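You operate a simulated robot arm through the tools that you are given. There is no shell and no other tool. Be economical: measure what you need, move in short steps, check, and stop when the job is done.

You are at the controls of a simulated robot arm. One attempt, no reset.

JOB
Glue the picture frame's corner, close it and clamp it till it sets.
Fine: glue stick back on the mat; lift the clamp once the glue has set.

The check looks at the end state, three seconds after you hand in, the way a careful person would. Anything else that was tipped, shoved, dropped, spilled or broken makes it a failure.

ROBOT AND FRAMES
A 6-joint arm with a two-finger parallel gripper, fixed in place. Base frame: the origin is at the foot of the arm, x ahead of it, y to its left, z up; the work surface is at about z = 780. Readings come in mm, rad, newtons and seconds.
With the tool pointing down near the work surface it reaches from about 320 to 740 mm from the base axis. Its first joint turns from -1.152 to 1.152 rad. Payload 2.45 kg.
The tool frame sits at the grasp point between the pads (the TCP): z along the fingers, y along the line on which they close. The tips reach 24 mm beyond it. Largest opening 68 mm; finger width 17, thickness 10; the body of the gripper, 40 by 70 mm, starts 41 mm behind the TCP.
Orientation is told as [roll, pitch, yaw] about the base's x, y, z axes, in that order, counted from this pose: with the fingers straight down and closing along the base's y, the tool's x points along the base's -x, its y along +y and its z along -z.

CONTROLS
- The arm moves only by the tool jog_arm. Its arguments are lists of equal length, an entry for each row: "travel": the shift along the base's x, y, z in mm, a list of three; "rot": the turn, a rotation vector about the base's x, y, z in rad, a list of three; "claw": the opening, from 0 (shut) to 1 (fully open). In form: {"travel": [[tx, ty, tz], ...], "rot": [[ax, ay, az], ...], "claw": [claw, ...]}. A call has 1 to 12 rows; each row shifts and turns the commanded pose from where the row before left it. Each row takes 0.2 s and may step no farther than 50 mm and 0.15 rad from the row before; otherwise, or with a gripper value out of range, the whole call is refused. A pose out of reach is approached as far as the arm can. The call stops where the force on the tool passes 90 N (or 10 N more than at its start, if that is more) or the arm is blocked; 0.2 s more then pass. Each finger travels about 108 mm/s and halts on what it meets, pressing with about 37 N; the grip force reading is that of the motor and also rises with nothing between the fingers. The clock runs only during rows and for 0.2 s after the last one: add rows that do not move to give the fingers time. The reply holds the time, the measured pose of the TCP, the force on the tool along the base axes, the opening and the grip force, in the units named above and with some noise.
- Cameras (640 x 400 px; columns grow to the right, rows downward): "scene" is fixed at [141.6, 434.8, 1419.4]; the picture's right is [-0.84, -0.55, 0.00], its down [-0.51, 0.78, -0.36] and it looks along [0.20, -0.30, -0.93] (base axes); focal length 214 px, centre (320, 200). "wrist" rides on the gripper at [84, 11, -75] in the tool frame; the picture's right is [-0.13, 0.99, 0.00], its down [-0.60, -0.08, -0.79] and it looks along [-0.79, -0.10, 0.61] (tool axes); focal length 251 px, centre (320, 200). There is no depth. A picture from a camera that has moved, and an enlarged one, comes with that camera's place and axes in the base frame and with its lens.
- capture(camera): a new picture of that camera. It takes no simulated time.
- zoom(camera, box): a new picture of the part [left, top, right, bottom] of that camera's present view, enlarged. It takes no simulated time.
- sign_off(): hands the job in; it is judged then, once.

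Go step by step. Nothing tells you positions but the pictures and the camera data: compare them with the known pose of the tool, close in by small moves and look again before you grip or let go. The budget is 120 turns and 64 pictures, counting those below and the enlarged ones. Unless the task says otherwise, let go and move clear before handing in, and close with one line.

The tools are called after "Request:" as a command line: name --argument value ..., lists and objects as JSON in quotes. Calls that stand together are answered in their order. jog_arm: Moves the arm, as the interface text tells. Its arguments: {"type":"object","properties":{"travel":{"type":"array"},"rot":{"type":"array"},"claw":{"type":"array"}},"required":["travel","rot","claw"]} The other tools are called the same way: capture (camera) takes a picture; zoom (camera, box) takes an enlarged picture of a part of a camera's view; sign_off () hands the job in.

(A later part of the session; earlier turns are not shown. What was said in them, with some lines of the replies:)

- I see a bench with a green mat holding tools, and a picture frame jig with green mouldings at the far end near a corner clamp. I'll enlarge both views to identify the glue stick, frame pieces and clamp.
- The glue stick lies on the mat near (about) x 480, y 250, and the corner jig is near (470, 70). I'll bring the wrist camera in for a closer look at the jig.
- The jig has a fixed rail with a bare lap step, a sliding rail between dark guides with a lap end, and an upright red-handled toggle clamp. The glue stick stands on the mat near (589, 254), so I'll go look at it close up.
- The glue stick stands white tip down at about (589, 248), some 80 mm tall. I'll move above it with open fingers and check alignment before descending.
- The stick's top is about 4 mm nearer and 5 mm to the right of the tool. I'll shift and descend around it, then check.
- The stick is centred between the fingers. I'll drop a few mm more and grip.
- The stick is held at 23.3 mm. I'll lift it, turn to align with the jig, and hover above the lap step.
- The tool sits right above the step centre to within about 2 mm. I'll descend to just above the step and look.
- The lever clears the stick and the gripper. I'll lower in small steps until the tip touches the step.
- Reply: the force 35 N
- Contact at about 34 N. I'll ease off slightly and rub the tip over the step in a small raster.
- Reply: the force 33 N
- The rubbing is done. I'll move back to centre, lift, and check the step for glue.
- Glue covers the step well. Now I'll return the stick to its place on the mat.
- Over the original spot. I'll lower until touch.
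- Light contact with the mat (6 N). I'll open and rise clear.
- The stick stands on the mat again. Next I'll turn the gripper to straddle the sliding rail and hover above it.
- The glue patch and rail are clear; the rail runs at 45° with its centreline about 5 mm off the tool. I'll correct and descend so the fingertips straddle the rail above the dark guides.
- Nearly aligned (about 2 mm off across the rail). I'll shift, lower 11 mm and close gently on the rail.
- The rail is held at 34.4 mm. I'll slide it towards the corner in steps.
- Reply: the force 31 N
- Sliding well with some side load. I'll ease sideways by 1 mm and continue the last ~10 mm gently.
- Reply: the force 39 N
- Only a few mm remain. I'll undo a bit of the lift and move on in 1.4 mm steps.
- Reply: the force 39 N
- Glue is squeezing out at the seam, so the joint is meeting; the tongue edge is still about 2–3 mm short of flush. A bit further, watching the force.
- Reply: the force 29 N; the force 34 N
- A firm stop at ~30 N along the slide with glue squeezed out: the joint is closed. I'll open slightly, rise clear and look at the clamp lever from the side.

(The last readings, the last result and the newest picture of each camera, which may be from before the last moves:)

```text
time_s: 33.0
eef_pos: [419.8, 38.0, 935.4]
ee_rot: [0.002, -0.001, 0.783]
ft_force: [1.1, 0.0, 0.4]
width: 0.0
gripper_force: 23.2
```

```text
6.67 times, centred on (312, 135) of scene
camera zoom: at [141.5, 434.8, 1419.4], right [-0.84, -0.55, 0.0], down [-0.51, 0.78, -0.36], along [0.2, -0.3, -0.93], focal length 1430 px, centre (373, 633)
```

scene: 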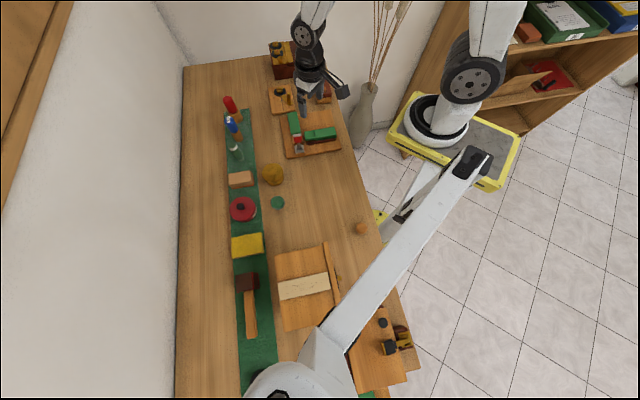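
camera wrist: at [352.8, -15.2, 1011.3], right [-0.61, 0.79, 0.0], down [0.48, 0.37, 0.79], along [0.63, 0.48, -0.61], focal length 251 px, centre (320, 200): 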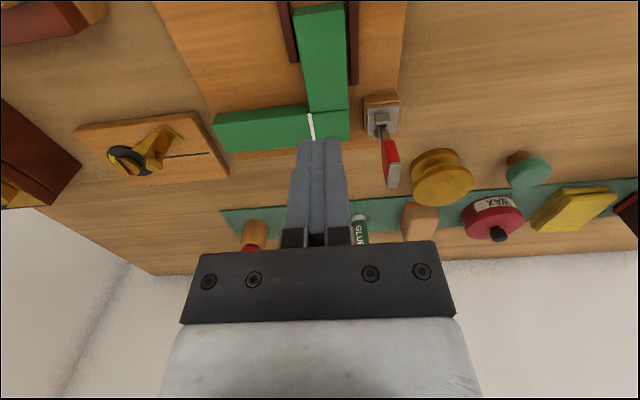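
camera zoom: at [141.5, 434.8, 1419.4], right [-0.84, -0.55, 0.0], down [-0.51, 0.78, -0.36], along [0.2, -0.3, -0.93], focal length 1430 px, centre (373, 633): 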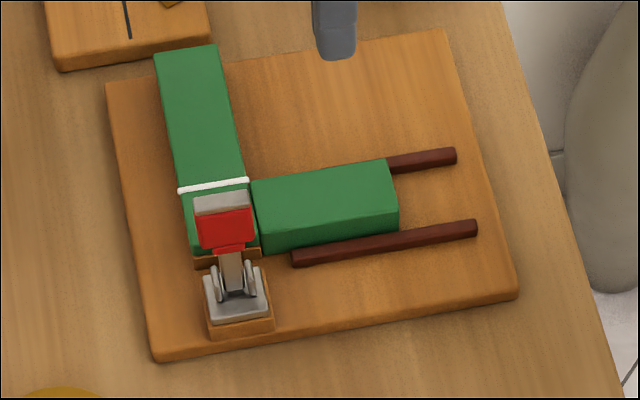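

Request:
zoom --camera "wrist" --box '[300, 80, 428, 200]'

```text
3.33 times, centred on (364, 140) of wrist
camera zoom: at [352.8, -15.2, 1011.3], right [-0.61, 0.79, 0.0], down [0.48, 0.37, 0.79], along [0.63, 0.48, -0.61], focal length 838 px, centre (173, 400)
```

zoom: 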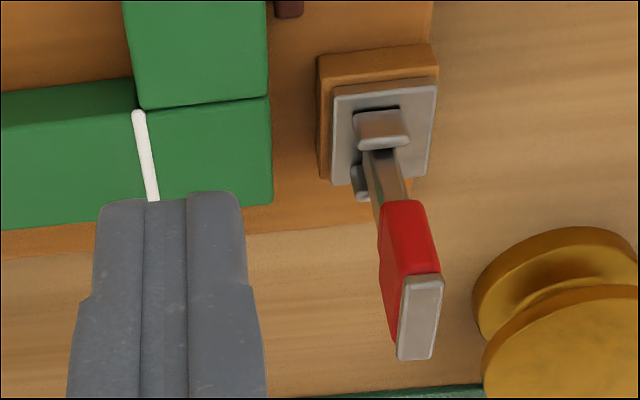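

The frame is joined with a bead at the seam. The clamp lever stands vertical at about (432, 120), top about z 877; I'll place the closed fingers behind it.

Request:
jog_arm --travel '[[-2.3, 33.5, 0], [-2.3, 33.5, 0], [-2.3, 33.5, 0], [0, 0, -25], [0, 0, -26], [0, 0, 0]]' --rot '[[0, 0, 0], [0, 0, 0], [0, 0, 0], [0, 0, 0], [0, 0, 0], [0, 0, 0]]' --claw '[0, 0, 0, 0, 0, 0]'

Request:
capture --camera "wrist"

Request:
zoom --camera "scene" --box '[276, 105, 348, 165]'

```text
time_s: 34.4
eef_pos: [411.3, 137.9, 881.4]
ee_rot: [0.0, 0.0, 0.784]
ft_force: [0.5, -0.4, 0.0]
width: 0.0
gripper_force: 23.0
```

```text
19 pictures are left
camera wrist: at [343.7, 86.1, 957.9], right [-0.61, 0.79, 0.0], down [0.48, 0.37, 0.79], along [0.63, 0.48, -0.61], focal length 251 px, centre (320, 200)
```

wrist: 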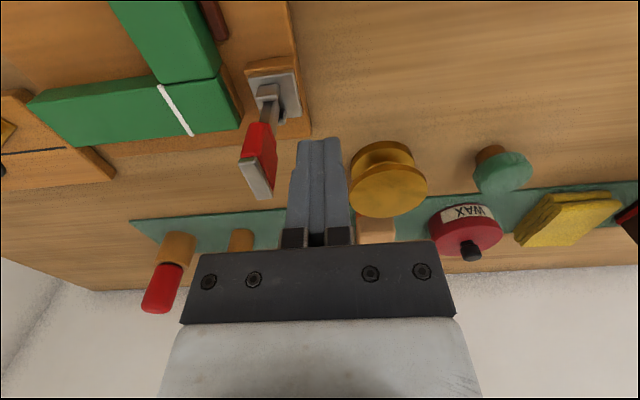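

```text
6.67 times, centred on (312, 135) of scene
camera zoom: at [141.6, 434.8, 1419.4], right [-0.84, -0.55, 0.0], down [-0.51, 0.78, -0.36], along [0.2, -0.3, -0.93], focal length 1430 px, centre (373, 633)
```

zoom: 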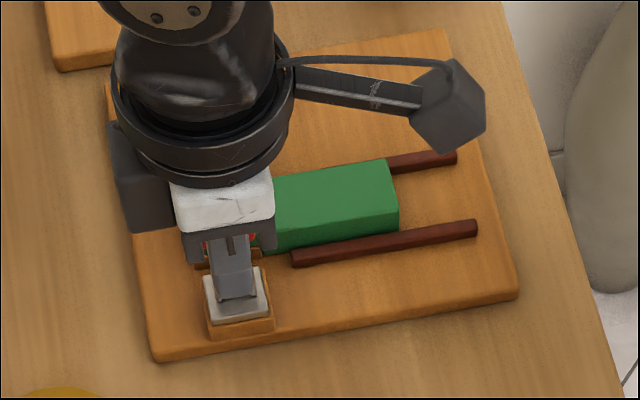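

The finger is behind the lever and about 3 mm off centre. I'll centre it and push the lever over in an arc, to around 60°.

Request:
jog_arm --travel '[[2, 2, 0], [5, -5, 0], [5.2, -5.2, 0], [5.7, -5.7, 0], [6, -6, 0], [5.7, -5.7, -2], [5.2, -5.2, -4], [4.2, -4.2, -5], [4.2, -4.2, -7], [0, 0, 0]]' --rot '[[0, 0, 0], [0, 0, 0], [0, 0, 0], [0, 0, 0], [0, 0, 0], [0, 0, 0], [0, 0, 0], [0, 0, 0], [0, 0, 0], [0, 0, 0]]' --claw '[0, 0, 0, 0, 0, 0, 0, 0, 0, 0]'

Request:
capture --camera "wrist"

```text
time_s: 36.6
eef_pos: [454.4, 99.8, 861.2]
ee_rot: [0.003, -0.001, 0.784]
ft_force: [-1.7, -0.1, 1.6]
width: 0.0
gripper_force: 23.9
```

```text
17 pictures are left
camera wrist: at [386.4, 46.9, 937.5], right [-0.61, 0.79, 0.0], down [0.48, 0.37, 0.79], along [0.63, 0.48, -0.61], focal length 251 px, centre (320, 200)
```

wrist: 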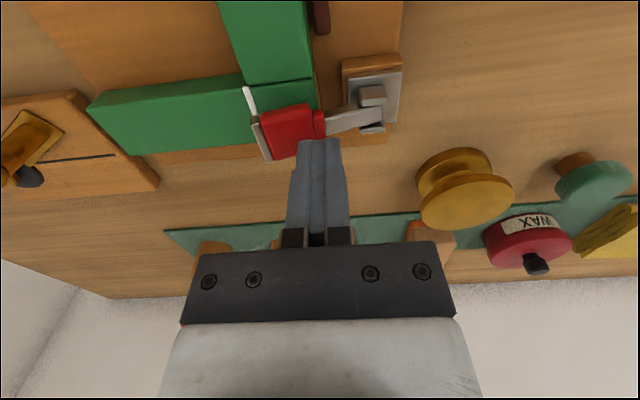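

The lever follows well. I'll continue the arc downwards in small steps.

Request:
jog_arm --travel '[[2.1, -2.1, -5], [2.1, -2.1, -6], [1, -1, -5], [0, 0, 0]]' --rot '[[0, 0, 0], [0, 0, 0], [0, 0, 0], [0, 0, 0]]' --claw '[0, 0, 0, 0]'

Request:
capture --camera "wrist"

```text
time_s: 37.2
eef_pos: [455.6, 99.0, 857.8]
ee_rot: [0.006, 0.005, 0.784]
ft_force: [-17.6, 3.5, 43.3]
width: 0.0
gripper_force: 23.8
stopped in row 2: the force on the tool passed its limit (the readings are from after the stop); the commanded pose is now the measured one
```

```text
16 pictures are left
camera wrist: at [388.4, 46.0, 934.4], right [-0.61, 0.79, 0.0], down [0.49, 0.37, 0.79], along [0.63, 0.48, -0.61], focal length 251 px, centre (320, 200)
```

wrist: 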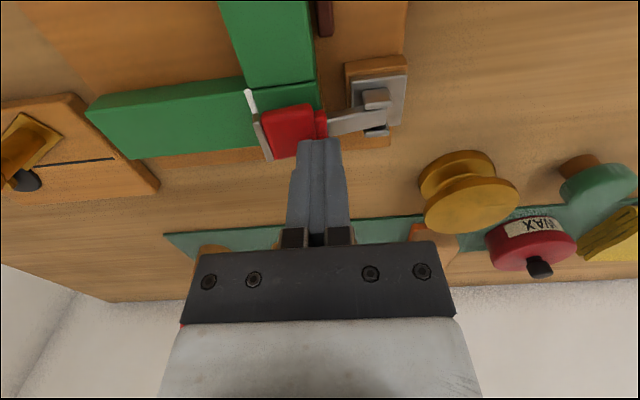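

Request:
zoom --camera "wrist" --box '[230, 50, 430, 175]'

Request:
zoom --camera "scene" --box '[280, 115, 328, 155]'

```text
3.20 times, centred on (330, 112) of wrist
camera zoom: at [388.4, 46.0, 934.4], right [-0.61, 0.79, 0.0], down [0.49, 0.37, 0.79], along [0.63, 0.48, -0.61], focal length 805 px, centre (288, 480)
```

zoom: 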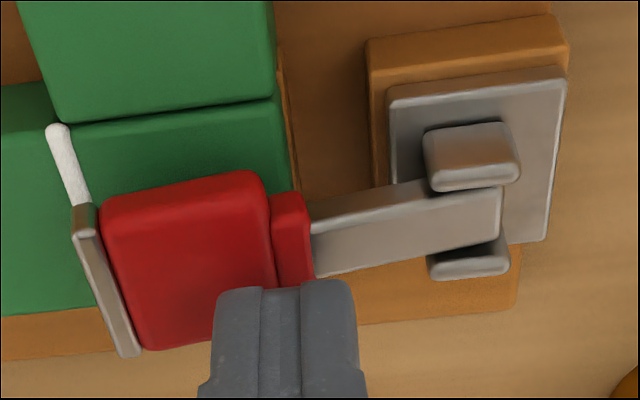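

```text
10.00 times, centred on (304, 135) of scene
camera zoom: at [140.5, 434.7, 1419.5], right [-0.84, -0.55, 0.0], down [-0.51, 0.78, -0.36], along [0.2, -0.3, -0.93], focal length 2145 px, centre (480, 850)
```

zoom: 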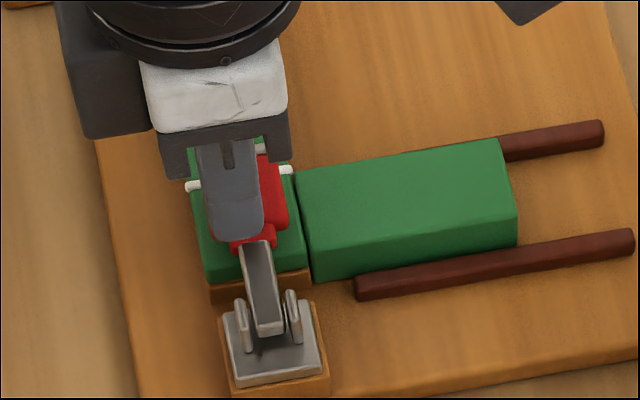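

The lever seems to lie on the joint, pressed at the force limit. I'll lift the finger to see whether it stays down.

Request:
jog_arm --travel '[[0, 0, 10], [0, 0, 20], [0, 0, 20], [0, 0, 0]]' --rot '[[0, 0, 0], [0, 0, 0], [0, 0, 0], [0, 0, 0]]' --claw '[0, 0, 0, 0]'

Request:
zoom --camera "wrist" --box '[230, 30, 430, 155]'

Request:
zoom --camera "scene" --box '[280, 115, 328, 155]'

```text
time_s: 38.2
eef_pos: [456.0, 100.4, 906.0]
ee_rot: [0.003, 0.001, 0.785]
ft_force: [-0.3, -0.2, -0.3]
width: 0.2
gripper_force: 23.6
```

```text
3.20 times, centred on (330, 92) of wrist
camera zoom: at [389.4, 47.0, 982.8], right [-0.61, 0.79, 0.0], down [0.49, 0.37, 0.79], along [0.63, 0.48, -0.61], focal length 805 px, centre (288, 544)
```

zoom: 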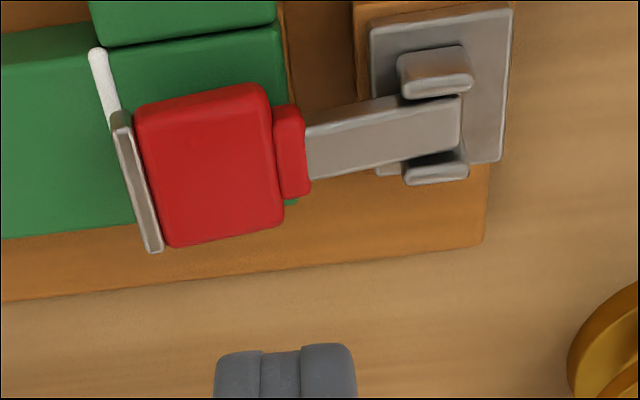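

```text
10.00 times, centred on (304, 135) of scene
camera zoom: at [141.6, 434.8, 1419.4], right [-0.84, -0.55, 0.0], down [-0.51, 0.78, -0.36], along [0.2, -0.3, -0.93], focal length 2145 px, centre (480, 850)
```

zoom: 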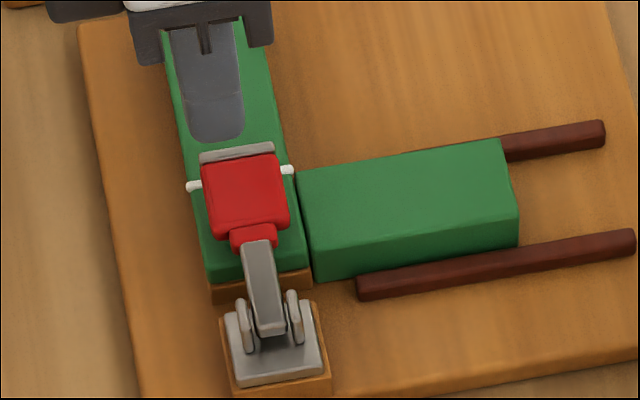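

The lever stays down across the joint. I'll press once more over the red pad itself to make sure it is fully home.

Request:
jog_arm --travel '[[7, -7, 0], [7, -7, 0], [0, 0, -20], [0, 0, -18], [0, 0, -4], [0, 0, 0]]' --rot '[[0, 0, 0], [0, 0, 0], [0, 0, 0], [0, 0, 0], [0, 0, 0], [0, 0, 0]]' --claw '[0, 0, 0, 0, 0, 0]'

```text
time_s: 39.6
eef_pos: [471.0, 83.3, 864.1]
ee_rot: [0.003, 0.002, 0.783]
ft_force: [-0.5, -0.5, -0.6]
width: 0.0
gripper_force: 23.9
```

Request:
jog_arm --travel '[[0, 0, -3], [0, 0, -2], [0, 0, -2], [0, 0, -2]]' --rot '[[0, 0, 0], [0, 0, 0], [0, 0, 0], [0, 0, 0]]' --claw '[0, 0, 0, 0]'

```text
time_s: 40.6
eef_pos: [471.6, 86.3, 861.4]
ee_rot: [0.003, -0.002, 0.783]
ft_force: [-17.2, -0.8, 47.2]
width: 0.2
gripper_force: 23.6
stopped in row 4: the force on the tool passed its limit (the readings are from after the stop); the commanded pose is now the measured one
```

The pad is solid at 90 N at the same lever angle, so the clamp is home. I'll lift off, retreat for a low side view and let the glue set.

Request:
jog_arm --travel '[[0, 0, 15], [0, 0, 30], [-12, -31, 0], [-12, -31, 0], [-12, -30, 0], [0, 0, -30], [0, 0, -22], [0, 0, 0]]' --rot '[[0, 0, 0], [0, 0, 0], [0, 0, 0], [0, 0, 0], [0, 0, 0], [0, 0, 0], [0, 0, 0], [0, 0, 0]]' --claw '[0, 0, 0, 0, 0, 0, 0, 0]'

Request:
zoom --camera "wrist" --box '[330, 130, 490, 230]'

```text
time_s: 42.4
eef_pos: [434.0, -8.8, 850.1]
ee_rot: [0.002, -0.001, 0.786]
ft_force: [0.5, 0.0, -0.5]
width: 0.1
gripper_force: 24.0
```

```text
4.00 times, centred on (410, 180) of wrist
camera zoom: at [366.6, -61.1, 926.6], right [-0.61, 0.79, 0.0], down [0.48, 0.37, 0.79], along [0.63, 0.48, -0.61], focal length 1006 px, centre (-40, 280)
```

zoom: 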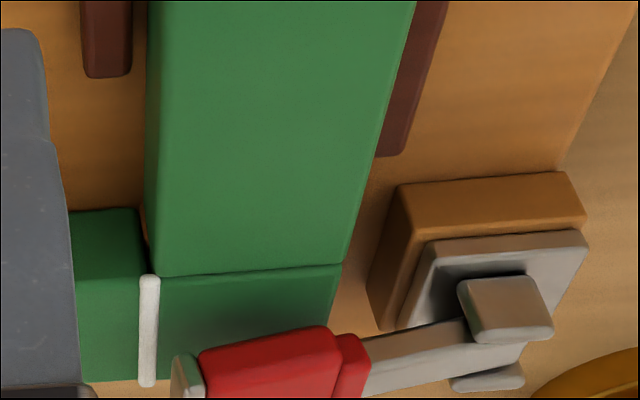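

Request:
zoom --camera "wrist" --box '[350, 190, 478, 270]'

```text
5.00 times, centred on (414, 230) of wrist
camera zoom: at [366.6, -61.1, 926.6], right [-0.61, 0.79, 0.0], down [0.48, 0.37, 0.79], along [0.63, 0.48, -0.61], focal length 1257 px, centre (-150, 50)
```

zoom: 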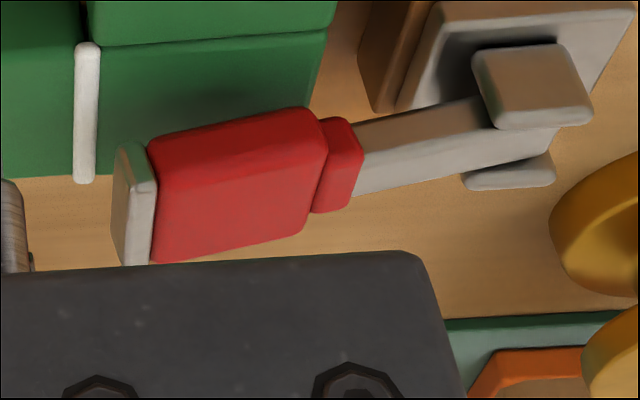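

The lever rests hard-stopped over the joint. Now I'll wait with the arm still so the glue sets.

Request:
jog_arm --travel '[[0, 0, 0], [0, 0, 0], [0, 0, 0], [0, 0, 0], [0, 0, 0], [0, 0, 0], [0, 0, 0], [0, 0, 0], [0, 0, 0], [0, 0, 0], [0, 0, 0], [0, 0, 0]]' --rot '[[0, 0, 0], [0, 0, 0], [0, 0, 0], [0, 0, 0], [0, 0, 0], [0, 0, 0], [0, 0, 0], [0, 0, 0], [0, 0, 0], [0, 0, 0], [0, 0, 0], [0, 0, 0]]' --claw '[0, 0, 0, 0, 0, 0, 0, 0, 0, 0, 0, 0]'

Request:
jog_arm --travel '[[0, 0, 0], [0, 0, 0], [0, 0, 0], [0, 0, 0], [0, 0, 0], [0, 0, 0], [0, 0, 0], [0, 0, 0], [0, 0, 0], [0, 0, 0], [0, 0, 0], [0, 0, 0]]' --rot '[[0, 0, 0], [0, 0, 0], [0, 0, 0], [0, 0, 0], [0, 0, 0], [0, 0, 0], [0, 0, 0], [0, 0, 0], [0, 0, 0], [0, 0, 0], [0, 0, 0], [0, 0, 0]]' --claw '[0, 0, 0, 0, 0, 0, 0, 0, 0, 0, 0, 0]'

Request:
jog_arm --travel '[[0, 0, 0], [0, 0, 0], [0, 0, 0], [0, 0, 0], [0, 0, 0], [0, 0, 0], [0, 0, 0], [0, 0, 0], [0, 0, 0], [0, 0, 0], [0, 0, 0], [0, 0, 0]]' --rot '[[0, 0, 0], [0, 0, 0], [0, 0, 0], [0, 0, 0], [0, 0, 0], [0, 0, 0], [0, 0, 0], [0, 0, 0], [0, 0, 0], [0, 0, 0], [0, 0, 0], [0, 0, 0]]' --claw '[0, 0, 0, 0, 0, 0, 0, 0, 0, 0, 0, 0]'

Request:
jog_arm --travel '[[0, 0, 0], [0, 0, 0], [0, 0, 0], [0, 0, 0], [0, 0, 0], [0, 0, 0], [0, 0, 0], [0, 0, 0], [0, 0, 0], [0, 0, 0], [0, 0, 0], [0, 0, 0]]' --rot '[[0, 0, 0], [0, 0, 0], [0, 0, 0], [0, 0, 0], [0, 0, 0], [0, 0, 0], [0, 0, 0], [0, 0, 0], [0, 0, 0], [0, 0, 0], [0, 0, 0], [0, 0, 0]]' --claw '[0, 0, 0, 0, 0, 0, 0, 0, 0, 0, 0, 0]'

Request:
zoom --camera "scene" --box '[280, 115, 328, 155]'

```text
time_s: 45.0
eef_pos: [432.8, -7.8, 851.6]
ee_rot: [0.004, -0.001, 0.787]
ft_force: [-0.7, -0.3, -0.7]
width: 0.0
gripper_force: 23.5
```

```text
time_s: 47.6
eef_pos: [434.0, -8.6, 850.1]
ee_rot: [0.001, -0.002, 0.785]
ft_force: [0.3, 0.8, 0.4]
width: 0.0
gripper_force: 23.8
```

```text
time_s: 50.2
eef_pos: [434.1, -8.0, 850.1]
ee_rot: [0.001, -0.001, 0.784]
ft_force: [-0.3, -0.2, 0.5]
width: 0.2
gripper_force: 23.2
```

```text
time_s: 52.8
eef_pos: [433.5, -7.9, 850.7]
ee_rot: [0.001, -0.004, 0.786]
ft_force: [-0.2, 0.8, 0.1]
width: 0.0
gripper_force: 23.7
```

```text
10.00 times, centred on (304, 135) of scene
camera zoom: at [141.6, 434.8, 1419.4], right [-0.84, -0.55, 0.0], down [-0.51, 0.78, -0.36], along [0.2, -0.3, -0.93], focal length 2145 px, centre (480, 850)
```

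zoom: 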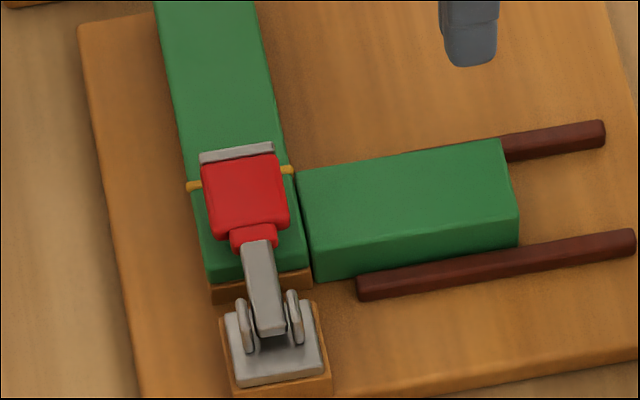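

The bead has turned from white to amber, so the glue has set. I'll wait slightly more while turning the gripper to grasp the red handle from above.

Request:
jog_arm --travel '[[0, 0, 40], [0, 0, 40], [3.4, 9.3, 0], [3.4, 9.3, 0], [3.4, 9.3, 0], [3.4, 9.3, 0], [3.4, 9.3, 0], [3.4, 9.3, 0], [3.4, 9.3, 0], [3.4, 9.3, 0], [3.4, 9.3, 0], [3.4, 9.3, 0]]' --rot '[[0, 0, -0.131], [0, 0, -0.131], [0, 0, -0.131], [0, 0, -0.131], [0, 0, -0.131], [0, 0, -0.131], [0, 0, -0.131], [0, 0, -0.131], [0, 0, -0.131], [0, 0, -0.131], [0, 0, -0.131], [0, 0, -0.13]]' --claw '[0, 0, 0, 0, 0.3, 0.6, 1, 1, 1, 1, 1, 1]'

Request:
capture --camera "wrist"

```text
time_s: 55.4
eef_pos: [471.3, 84.9, 932.5]
ee_rot: [0.001, -0.001, -0.787]
ft_force: [-1.1, 0.5, -0.9]
width: 68.0
gripper_force: 0.1
```

```text
8 pictures are left
camera wrist: at [419.4, 152.1, 1007.7], right [0.79, 0.61, 0.0], down [0.37, -0.48, 0.79], along [0.48, -0.63, -0.61], focal length 251 px, centre (320, 200)
```

wrist: 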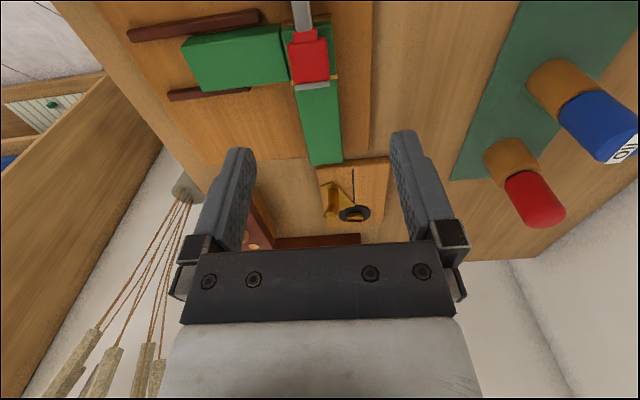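

The handle is about 6 mm off-centre. I'll correct and descend around it.

Request:
jog_arm --travel '[[-7, -1.5, 0], [0, 0, -40], [0, 0, -35], [0, 0, -10], [0, 0, 0]]' --rot '[[0, 0, 0], [0, 0, 0], [0, 0, 0], [0, 0, 0], [0, 0, 0]]' --claw '[1, 1, 1, 1, 1]'

Request:
capture --camera "wrist"

```text
time_s: 56.6
eef_pos: [464.3, 82.3, 845.7]
ee_rot: [0.002, -0.002, -0.787]
ft_force: [0.1, -1.4, -0.3]
width: 68.1
gripper_force: 0.0
```

```text
7 pictures are left
camera wrist: at [413.1, 149.6, 922.6], right [0.79, 0.61, 0.0], down [0.37, -0.48, 0.79], along [0.48, -0.63, -0.61], focal length 251 px, centre (320, 200)
```

wrist: 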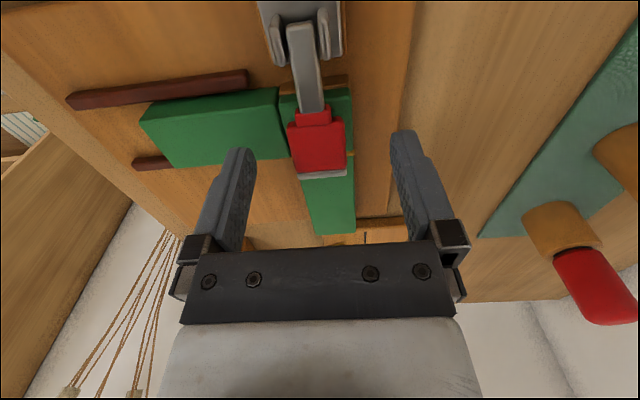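

The handle is centred between the pads. Closing on it.

Request:
jog_arm --travel '[[0, 0, 0], [0, 0, 0], [0, 0, 0], [0, 0, 0]]' --rot '[[0, 0, 0], [0, 0, 0], [0, 0, 0], [0, 0, 0]]' --claw '[0.6, 0.35, 0.3, 0.3]'

```text
time_s: 57.6
eef_pos: [464.7, 83.0, 845.9]
ee_rot: [0.003, -0.001, -0.787]
ft_force: [-0.2, 0.2, 0.5]
width: 20.5
gripper_force: 0.0
```

Request:
jog_arm --travel '[[0, 0, 0], [0, 0, 0], [0, 0, 0]]' --rot '[[0, 0, 0], [0, 0, 0], [0, 0, 0]]' --claw '[0.25, 0.2, 0.15]'

Request:
zoom --camera "wrist" --box '[240, 60, 400, 220]'

```text
time_s: 58.4
eef_pos: [464.5, 83.3, 846.4]
ee_rot: [0.001, -0.002, -0.786]
ft_force: [-2.1, -4.5, 2.1]
width: 18.2
gripper_force: 36.6
```

```text
2.50 times, centred on (320, 140) of wrist
camera zoom: at [412.7, 149.3, 922.9], right [0.79, 0.61, 0.0], down [0.37, -0.48, 0.79], along [0.48, -0.63, -0.61], focal length 629 px, centre (320, 350)
```

zoom: 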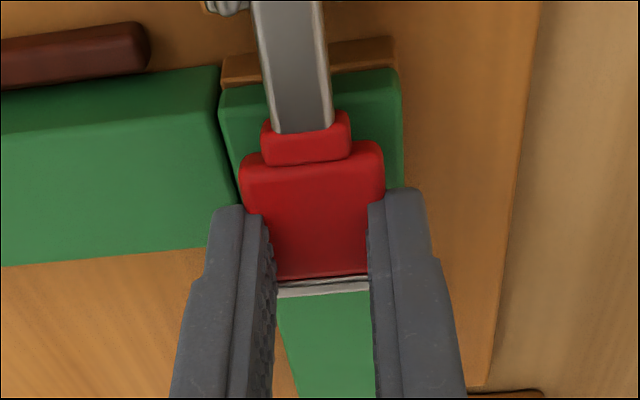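

Gripped at 18 mm. I'll lift it along its arc, halfway first.

Request:
jog_arm --travel '[[-0.8, 0.8, 4], [-1.2, 1.2, 4.5], [-1.7, 1.7, 4.5], [-2.6, 2.6, 5.4], [-3, 3, 5], [0, 0, 0]]' --rot '[[0, 0, 0], [0, 0, 0], [0, 0, 0], [0, 0, 0], [0, 0, 0], [0, 0, 0]]' --claw '[0.15, 0.15, 0.15, 0.15, 0.15, 0.15]'

```text
time_s: 59.8
eef_pos: [456.6, 92.5, 871.3]
ee_rot: [0.003, -0.004, -0.788]
ft_force: [1.1, 0.1, -0.9]
width: 10.1
gripper_force: 0.1
```

The grip slipped off (the width fell to the set value). I'll look.

Request:
capture --camera "wrist"

```text
5 pictures are left
camera wrist: at [403.5, 160.2, 946.4], right [0.79, 0.61, 0.0], down [0.37, -0.48, 0.79], along [0.49, -0.63, -0.61], focal length 251 px, centre (320, 200)
```

wrist: 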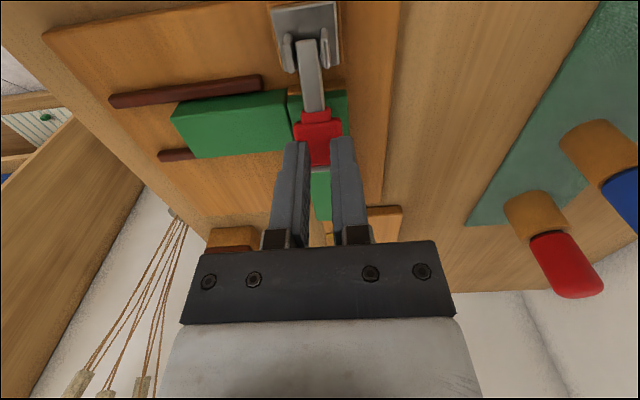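

The lever is still down; the pads only touched its top edge. I'll open, return and go lower with small, force-watched steps.

Request:
jog_arm --travel '[[0, 0, 0], [0, 0, 0], [0, 0, 0], [8.5, -8.7, 0], [0, 0, -20], [0, 0, -6], [0, 0, -2], [0, 0, 0]]' --rot '[[0, 0, 0], [0, 0, 0], [0, 0, 0], [0, 0, 0], [0, 0, 0], [0, 0, 0], [0, 0, 0], [0, 0, 0]]' --claw '[0.6, 0.8, 0.8, 0.8, 0.8, 0.8, 0.8, 0.8]'

Request:
jog_arm --travel '[[0, 0, -1.5], [0, 0, -1], [0, 0, 0]]' --rot '[[0, 0, 0], [0, 0, 0], [0, 0, 0]]' --claw '[0.8, 0.8, 0.8]'

```text
time_s: 61.6
eef_pos: [464.5, 83.3, 842.7]
ee_rot: [0.001, -0.001, -0.787]
ft_force: [-0.7, 0.1, 0.4]
width: 54.5
gripper_force: 0.1
```

```text
time_s: 62.4
eef_pos: [465.4, 84.4, 839.5]
ee_rot: [0.004, -0.001, -0.787]
ft_force: [-0.4, 0.2, 0.4]
width: 54.6
gripper_force: 0.0
```

No contact yet with the tips near z 816. I'll try closing here.

Request:
jog_arm --travel '[[0, 0, 0], [0, 0, 0], [0, 0, 0], [0, 0, 0]]' --rot '[[0, 0, 0], [0, 0, 0], [0, 0, 0], [0, 0, 0]]' --claw '[0.5, 0.4, 0.3, 0.3]'

```text
time_s: 63.4
eef_pos: [464.2, 84.3, 839.7]
ee_rot: [0.002, -0.002, -0.787]
ft_force: [0.3, 0.3, -0.3]
width: 20.6
gripper_force: 0.1
```

Request:
jog_arm --travel '[[0, 0, 0], [0, 0, 0], [0, 0, 0]]' --rot '[[0, 0, 0], [0, 0, 0], [0, 0, 0]]' --claw '[0.2, 0.1, 0.1]'

Request:
zoom --camera "wrist" --box '[240, 60, 400, 220]'

```text
time_s: 64.2
eef_pos: [463.3, 82.9, 839.6]
ee_rot: [-0.001, -0.003, -0.786]
ft_force: [-3.0, -5.4, 1.9]
width: 18.5
gripper_force: 37.0
```

```text
2.50 times, centred on (320, 140) of wrist
camera zoom: at [411.6, 150.5, 915.2], right [0.79, 0.61, 0.0], down [0.37, -0.48, 0.79], along [0.48, -0.63, -0.61], focal length 629 px, centre (320, 350)
```

zoom: 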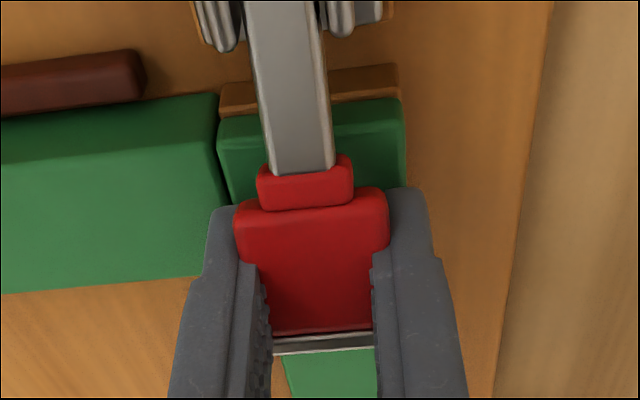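

Now the pads overlap the handle properly. I'll lift along the arc and watch the width.

Request:
jog_arm --travel '[[-0.4, 0.4, 3], [-0.6, 0.6, 3], [0, 0, 0]]' --rot '[[0, 0, 0], [0, 0, 0], [0, 0, 0]]' --claw '[0.1, 0.1, 0.1]'

```text
time_s: 65.0
eef_pos: [461.7, 86.0, 843.3]
ee_rot: [0.001, 0.001, -0.787]
ft_force: [1.4, -12.5, -17.8]
width: 18.6
gripper_force: 36.1
```

Request:
jog_arm --travel '[[-0.8, 0.8, 3], [-0.9, 0.9, 3], [-1.2, 1.2, 3.5], [0, 0, 0]]' --rot '[[0, 0, 0], [0, 0, 0], [0, 0, 0], [0, 0, 0]]' --claw '[0.1, 0.1, 0.1, 0.1]'

```text
time_s: 66.0
eef_pos: [459.9, 87.1, 854.4]
ee_rot: [0.0, -0.003, -0.785]
ft_force: [-4.7, 7.6, -23.6]
width: 18.2
gripper_force: 35.6
```

Request:
jog_arm --travel '[[-1.5, 1.5, 3.5], [-1.8, 1.8, 3.5], [0, 0, 0]]' --rot '[[0, 0, 0], [0, 0, 0], [0, 0, 0]]' --claw '[0.1, 0.1, 0.1]'

```text
time_s: 66.8
eef_pos: [457.1, 89.8, 863.4]
ee_rot: [0.003, -0.004, -0.787]
ft_force: [4.6, -16.8, -14.9]
width: 18.1
gripper_force: 36.4
```

Still gripped with the lever about 45° up. I'll continue the arc.

Request:
jog_arm --travel '[[-2.5, 2.5, 3.5], [-2.5, 2.5, 3], [-2.5, 2.5, 2.5], [-2.8, 2.8, 2], [-2.8, 2.8, 1.5], [0, 0, 0]]' --rot '[[0, 0, 0], [0, 0, 0], [0, 0, 0], [0, 0, 0], [0, 0, 0], [0, 0, 0]]' --claw '[0.1, 0.1, 0.1, 0.1, 0.1, 0.1]'

Request:
zoom --camera "wrist" --box '[200, 0, 440, 240]'

```text
time_s: 68.2
eef_pos: [443.4, 103.4, 877.1]
ee_rot: [0.004, -0.001, -0.788]
ft_force: [6.0, -29.1, 8.4]
width: 18.3
gripper_force: 36.3
```

```text
1.67 times, centred on (320, 120) of wrist
camera zoom: at [391.2, 170.9, 951.4], right [0.79, 0.61, 0.0], down [0.37, -0.48, 0.79], along [0.48, -0.63, -0.61], focal length 419 px, centre (320, 333)
```

zoom: 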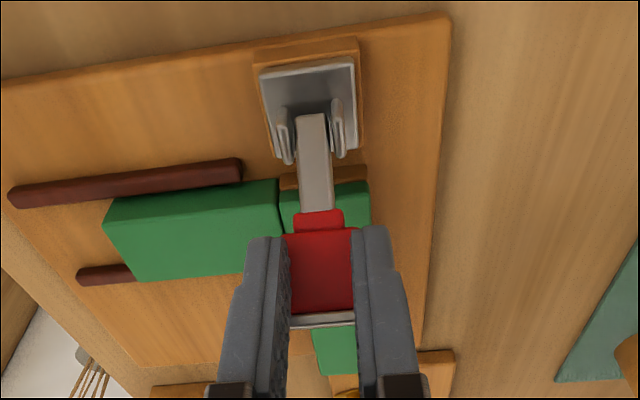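

The lever is up past 60° in the grip. I'll finish the arc to vertical, slightly higher to ease the radial load.

Request:
jog_arm --travel '[[-1, 1, 2], [-2.5, 2.5, 1.5], [-2.5, 2.5, 1], [-2.5, 2.5, 0.5], [-2.5, 2.5, 0.3], [0, 0, 0]]' --rot '[[0, 0, 0], [0, 0, 0], [0, 0, 0], [0, 0, 0], [0, 0, 0], [0, 0, 0]]' --claw '[0.1, 0.1, 0.1, 0.1, 0.1, 0.1]'

```text
time_s: 69.6
eef_pos: [431.5, 116.9, 881.5]
ee_rot: [0.002, -0.002, -0.787]
ft_force: [-0.5, 0.3, 0.6]
width: 6.6
gripper_force: 0.1
```

The pads came off near the top. I'll check with the scene camera where the lever is.

Request:
zoom --camera "scene" --box '[270, 105, 342, 165]'

```text
6.67 times, centred on (306, 135) of scene
camera zoom: at [141.5, 434.8, 1419.4], right [-0.84, -0.55, 0.0], down [-0.51, 0.78, -0.36], along [0.2, -0.3, -0.93], focal length 1430 px, centre (413, 633)
```

zoom: 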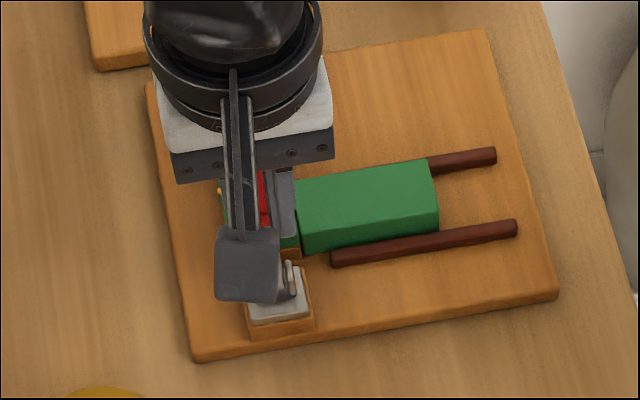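

Request:
capture --camera "wrist"

```text
1 pictures are left
camera wrist: at [379.4, 183.8, 956.5], right [0.79, 0.61, 0.0], down [0.37, -0.48, 0.79], along [0.49, -0.63, -0.61], focal length 251 px, centre (320, 200)
```

wrist: 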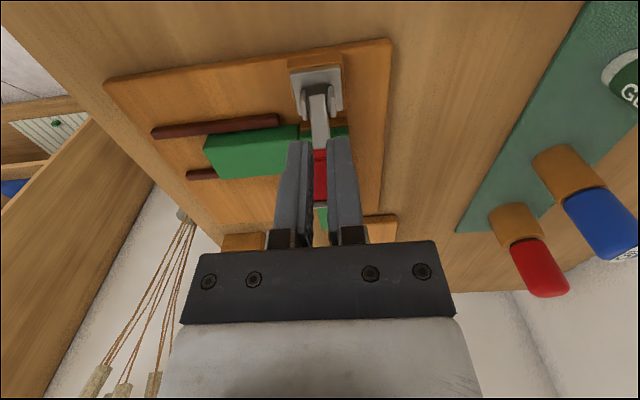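

The lever appears to have stopped part-way (around 50°). I'll rise, go to its front side over the fixed rail, and from there push it upright with closed fingers.

Request:
jog_arm --travel '[[0, 0, 30], [0, 0, 30], [32, -32, 0], [32, -32, 0], [0, 0, -40], [0, 0, -40], [0, 0, -14], [0, 0, 0]]' --rot '[[0, 0, 0], [0, 0, 0], [0, 0, 0], [0, 0, 0], [0, 0, 0], [0, 0, 0], [0, 0, 0], [0, 0, 0]]' --claw '[0, 0, 0, 0, 0, 0, 0, 0]'

```text
time_s: 71.4
eef_pos: [495.2, 51.7, 846.2]
ee_rot: [0.001, -0.002, -0.786]
ft_force: [-0.5, -0.3, -0.1]
width: 0.1
gripper_force: 23.7
```

Request:
jog_arm --travel '[[-7, 7, 0], [-7, 7, 0], [-7, 7, 0], [-5, 5, 0], [0, 0, 0]]' --rot '[[0, 0, 0], [0, 0, 0], [0, 0, 0], [0, 0, 0], [0, 0, 0]]' --claw '[0, 0, 0, 0, 0]'

```text
time_s: 72.6
eef_pos: [470.3, 76.9, 844.2]
ee_rot: [0.002, 0.001, -0.788]
ft_force: [1.9, -2.2, 1.0]
width: 0.0
gripper_force: 23.3
```

Light contact only (about 3 N), so the lever is moving up with the finger. Continuing while rising.

Request:
jog_arm --travel '[[-5, 5, 3], [-5, 5, 4], [-5, 5, 4], [-5, 5, 5], [-4, 4, 5], [0, 0, 0]]' --rot '[[0, 0, 0], [0, 0, 0], [0, 0, 0], [0, 0, 0], [0, 0, 0], [0, 0, 0]]' --claw '[0, 0, 0, 0, 0, 0]'

```text
time_s: 74.0
eef_pos: [447.6, 102.2, 867.0]
ee_rot: [0.003, -0.001, -0.788]
ft_force: [-0.3, -0.3, 0.6]
width: 0.1
gripper_force: 23.3
```

Request:
jog_arm --travel '[[-2, 2, 0], [-2, 2, 0], [-1.5, 1.5, 0], [0, 0, 0]]' --rot '[[0, 0, 0], [0, 0, 0], [0, 0, 0], [0, 0, 0]]' --claw '[0, 0, 0, 0]'

```text
time_s: 75.0
eef_pos: [443.3, 105.3, 868.7]
ee_rot: [0.006, -0.004, -0.791]
ft_force: [26.0, -42.5, -16.5]
width: 0.0
gripper_force: 23.4
```

A firm stop: the lever has reached its upright limit. I'll back off forward, rise, and retreat clear before a final look.

Request:
jog_arm --travel '[[5, -5, 0], [20, -20, 5], [0, 0, 45], [0, 0, 45], [20, -45, 0], [20, -45, 0], [0, -40, 10], [0, 0, 0], [0, 0, 0]]' --rot '[[0, 0, 0], [0, 0, 0], [0, 0, 0], [0, 0, 0], [0, 0, 0], [0, 0, 0], [0, 0, 0], [0, 0, 0], [0, 0, 0]]' --claw '[0, 0, 0, 0, 0, 0, 0, 0, 0]'

Request:
zoom --camera "scene" --box '[210, 80, 354, 170]'

```text
time_s: 77.0
eef_pos: [504.8, -52.4, 972.6]
ee_rot: [0.002, -0.002, -0.788]
ft_force: [0.3, -1.3, 0.8]
width: 0.2
gripper_force: 23.7
```

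```text
4.44 times, centred on (282, 125) of scene
camera zoom: at [141.6, 434.8, 1419.4], right [-0.84, -0.55, 0.0], down [-0.51, 0.78, -0.36], along [0.2, -0.3, -0.93], focal length 953 px, centre (489, 533)
```

zoom: 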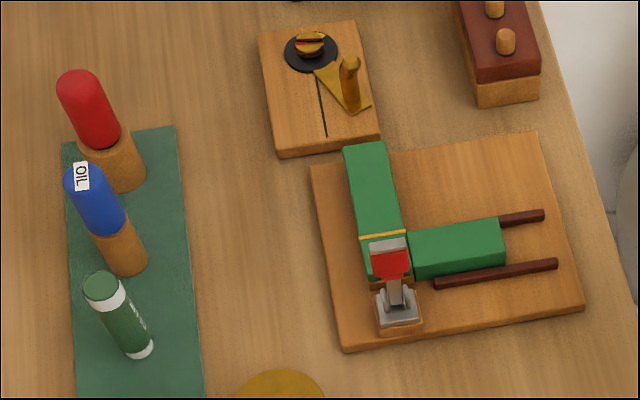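

The corner is closed with a set amber bead, the clamp lever is upright as at the start, and the glue stick and bottles stand on the mat. I'm handing in.

Request:
sign_off

```text
The job is handed in.
```

The frame corner is glued, closed and set; I lifted the clamp afterwards and stood the glue stick back on the mat.
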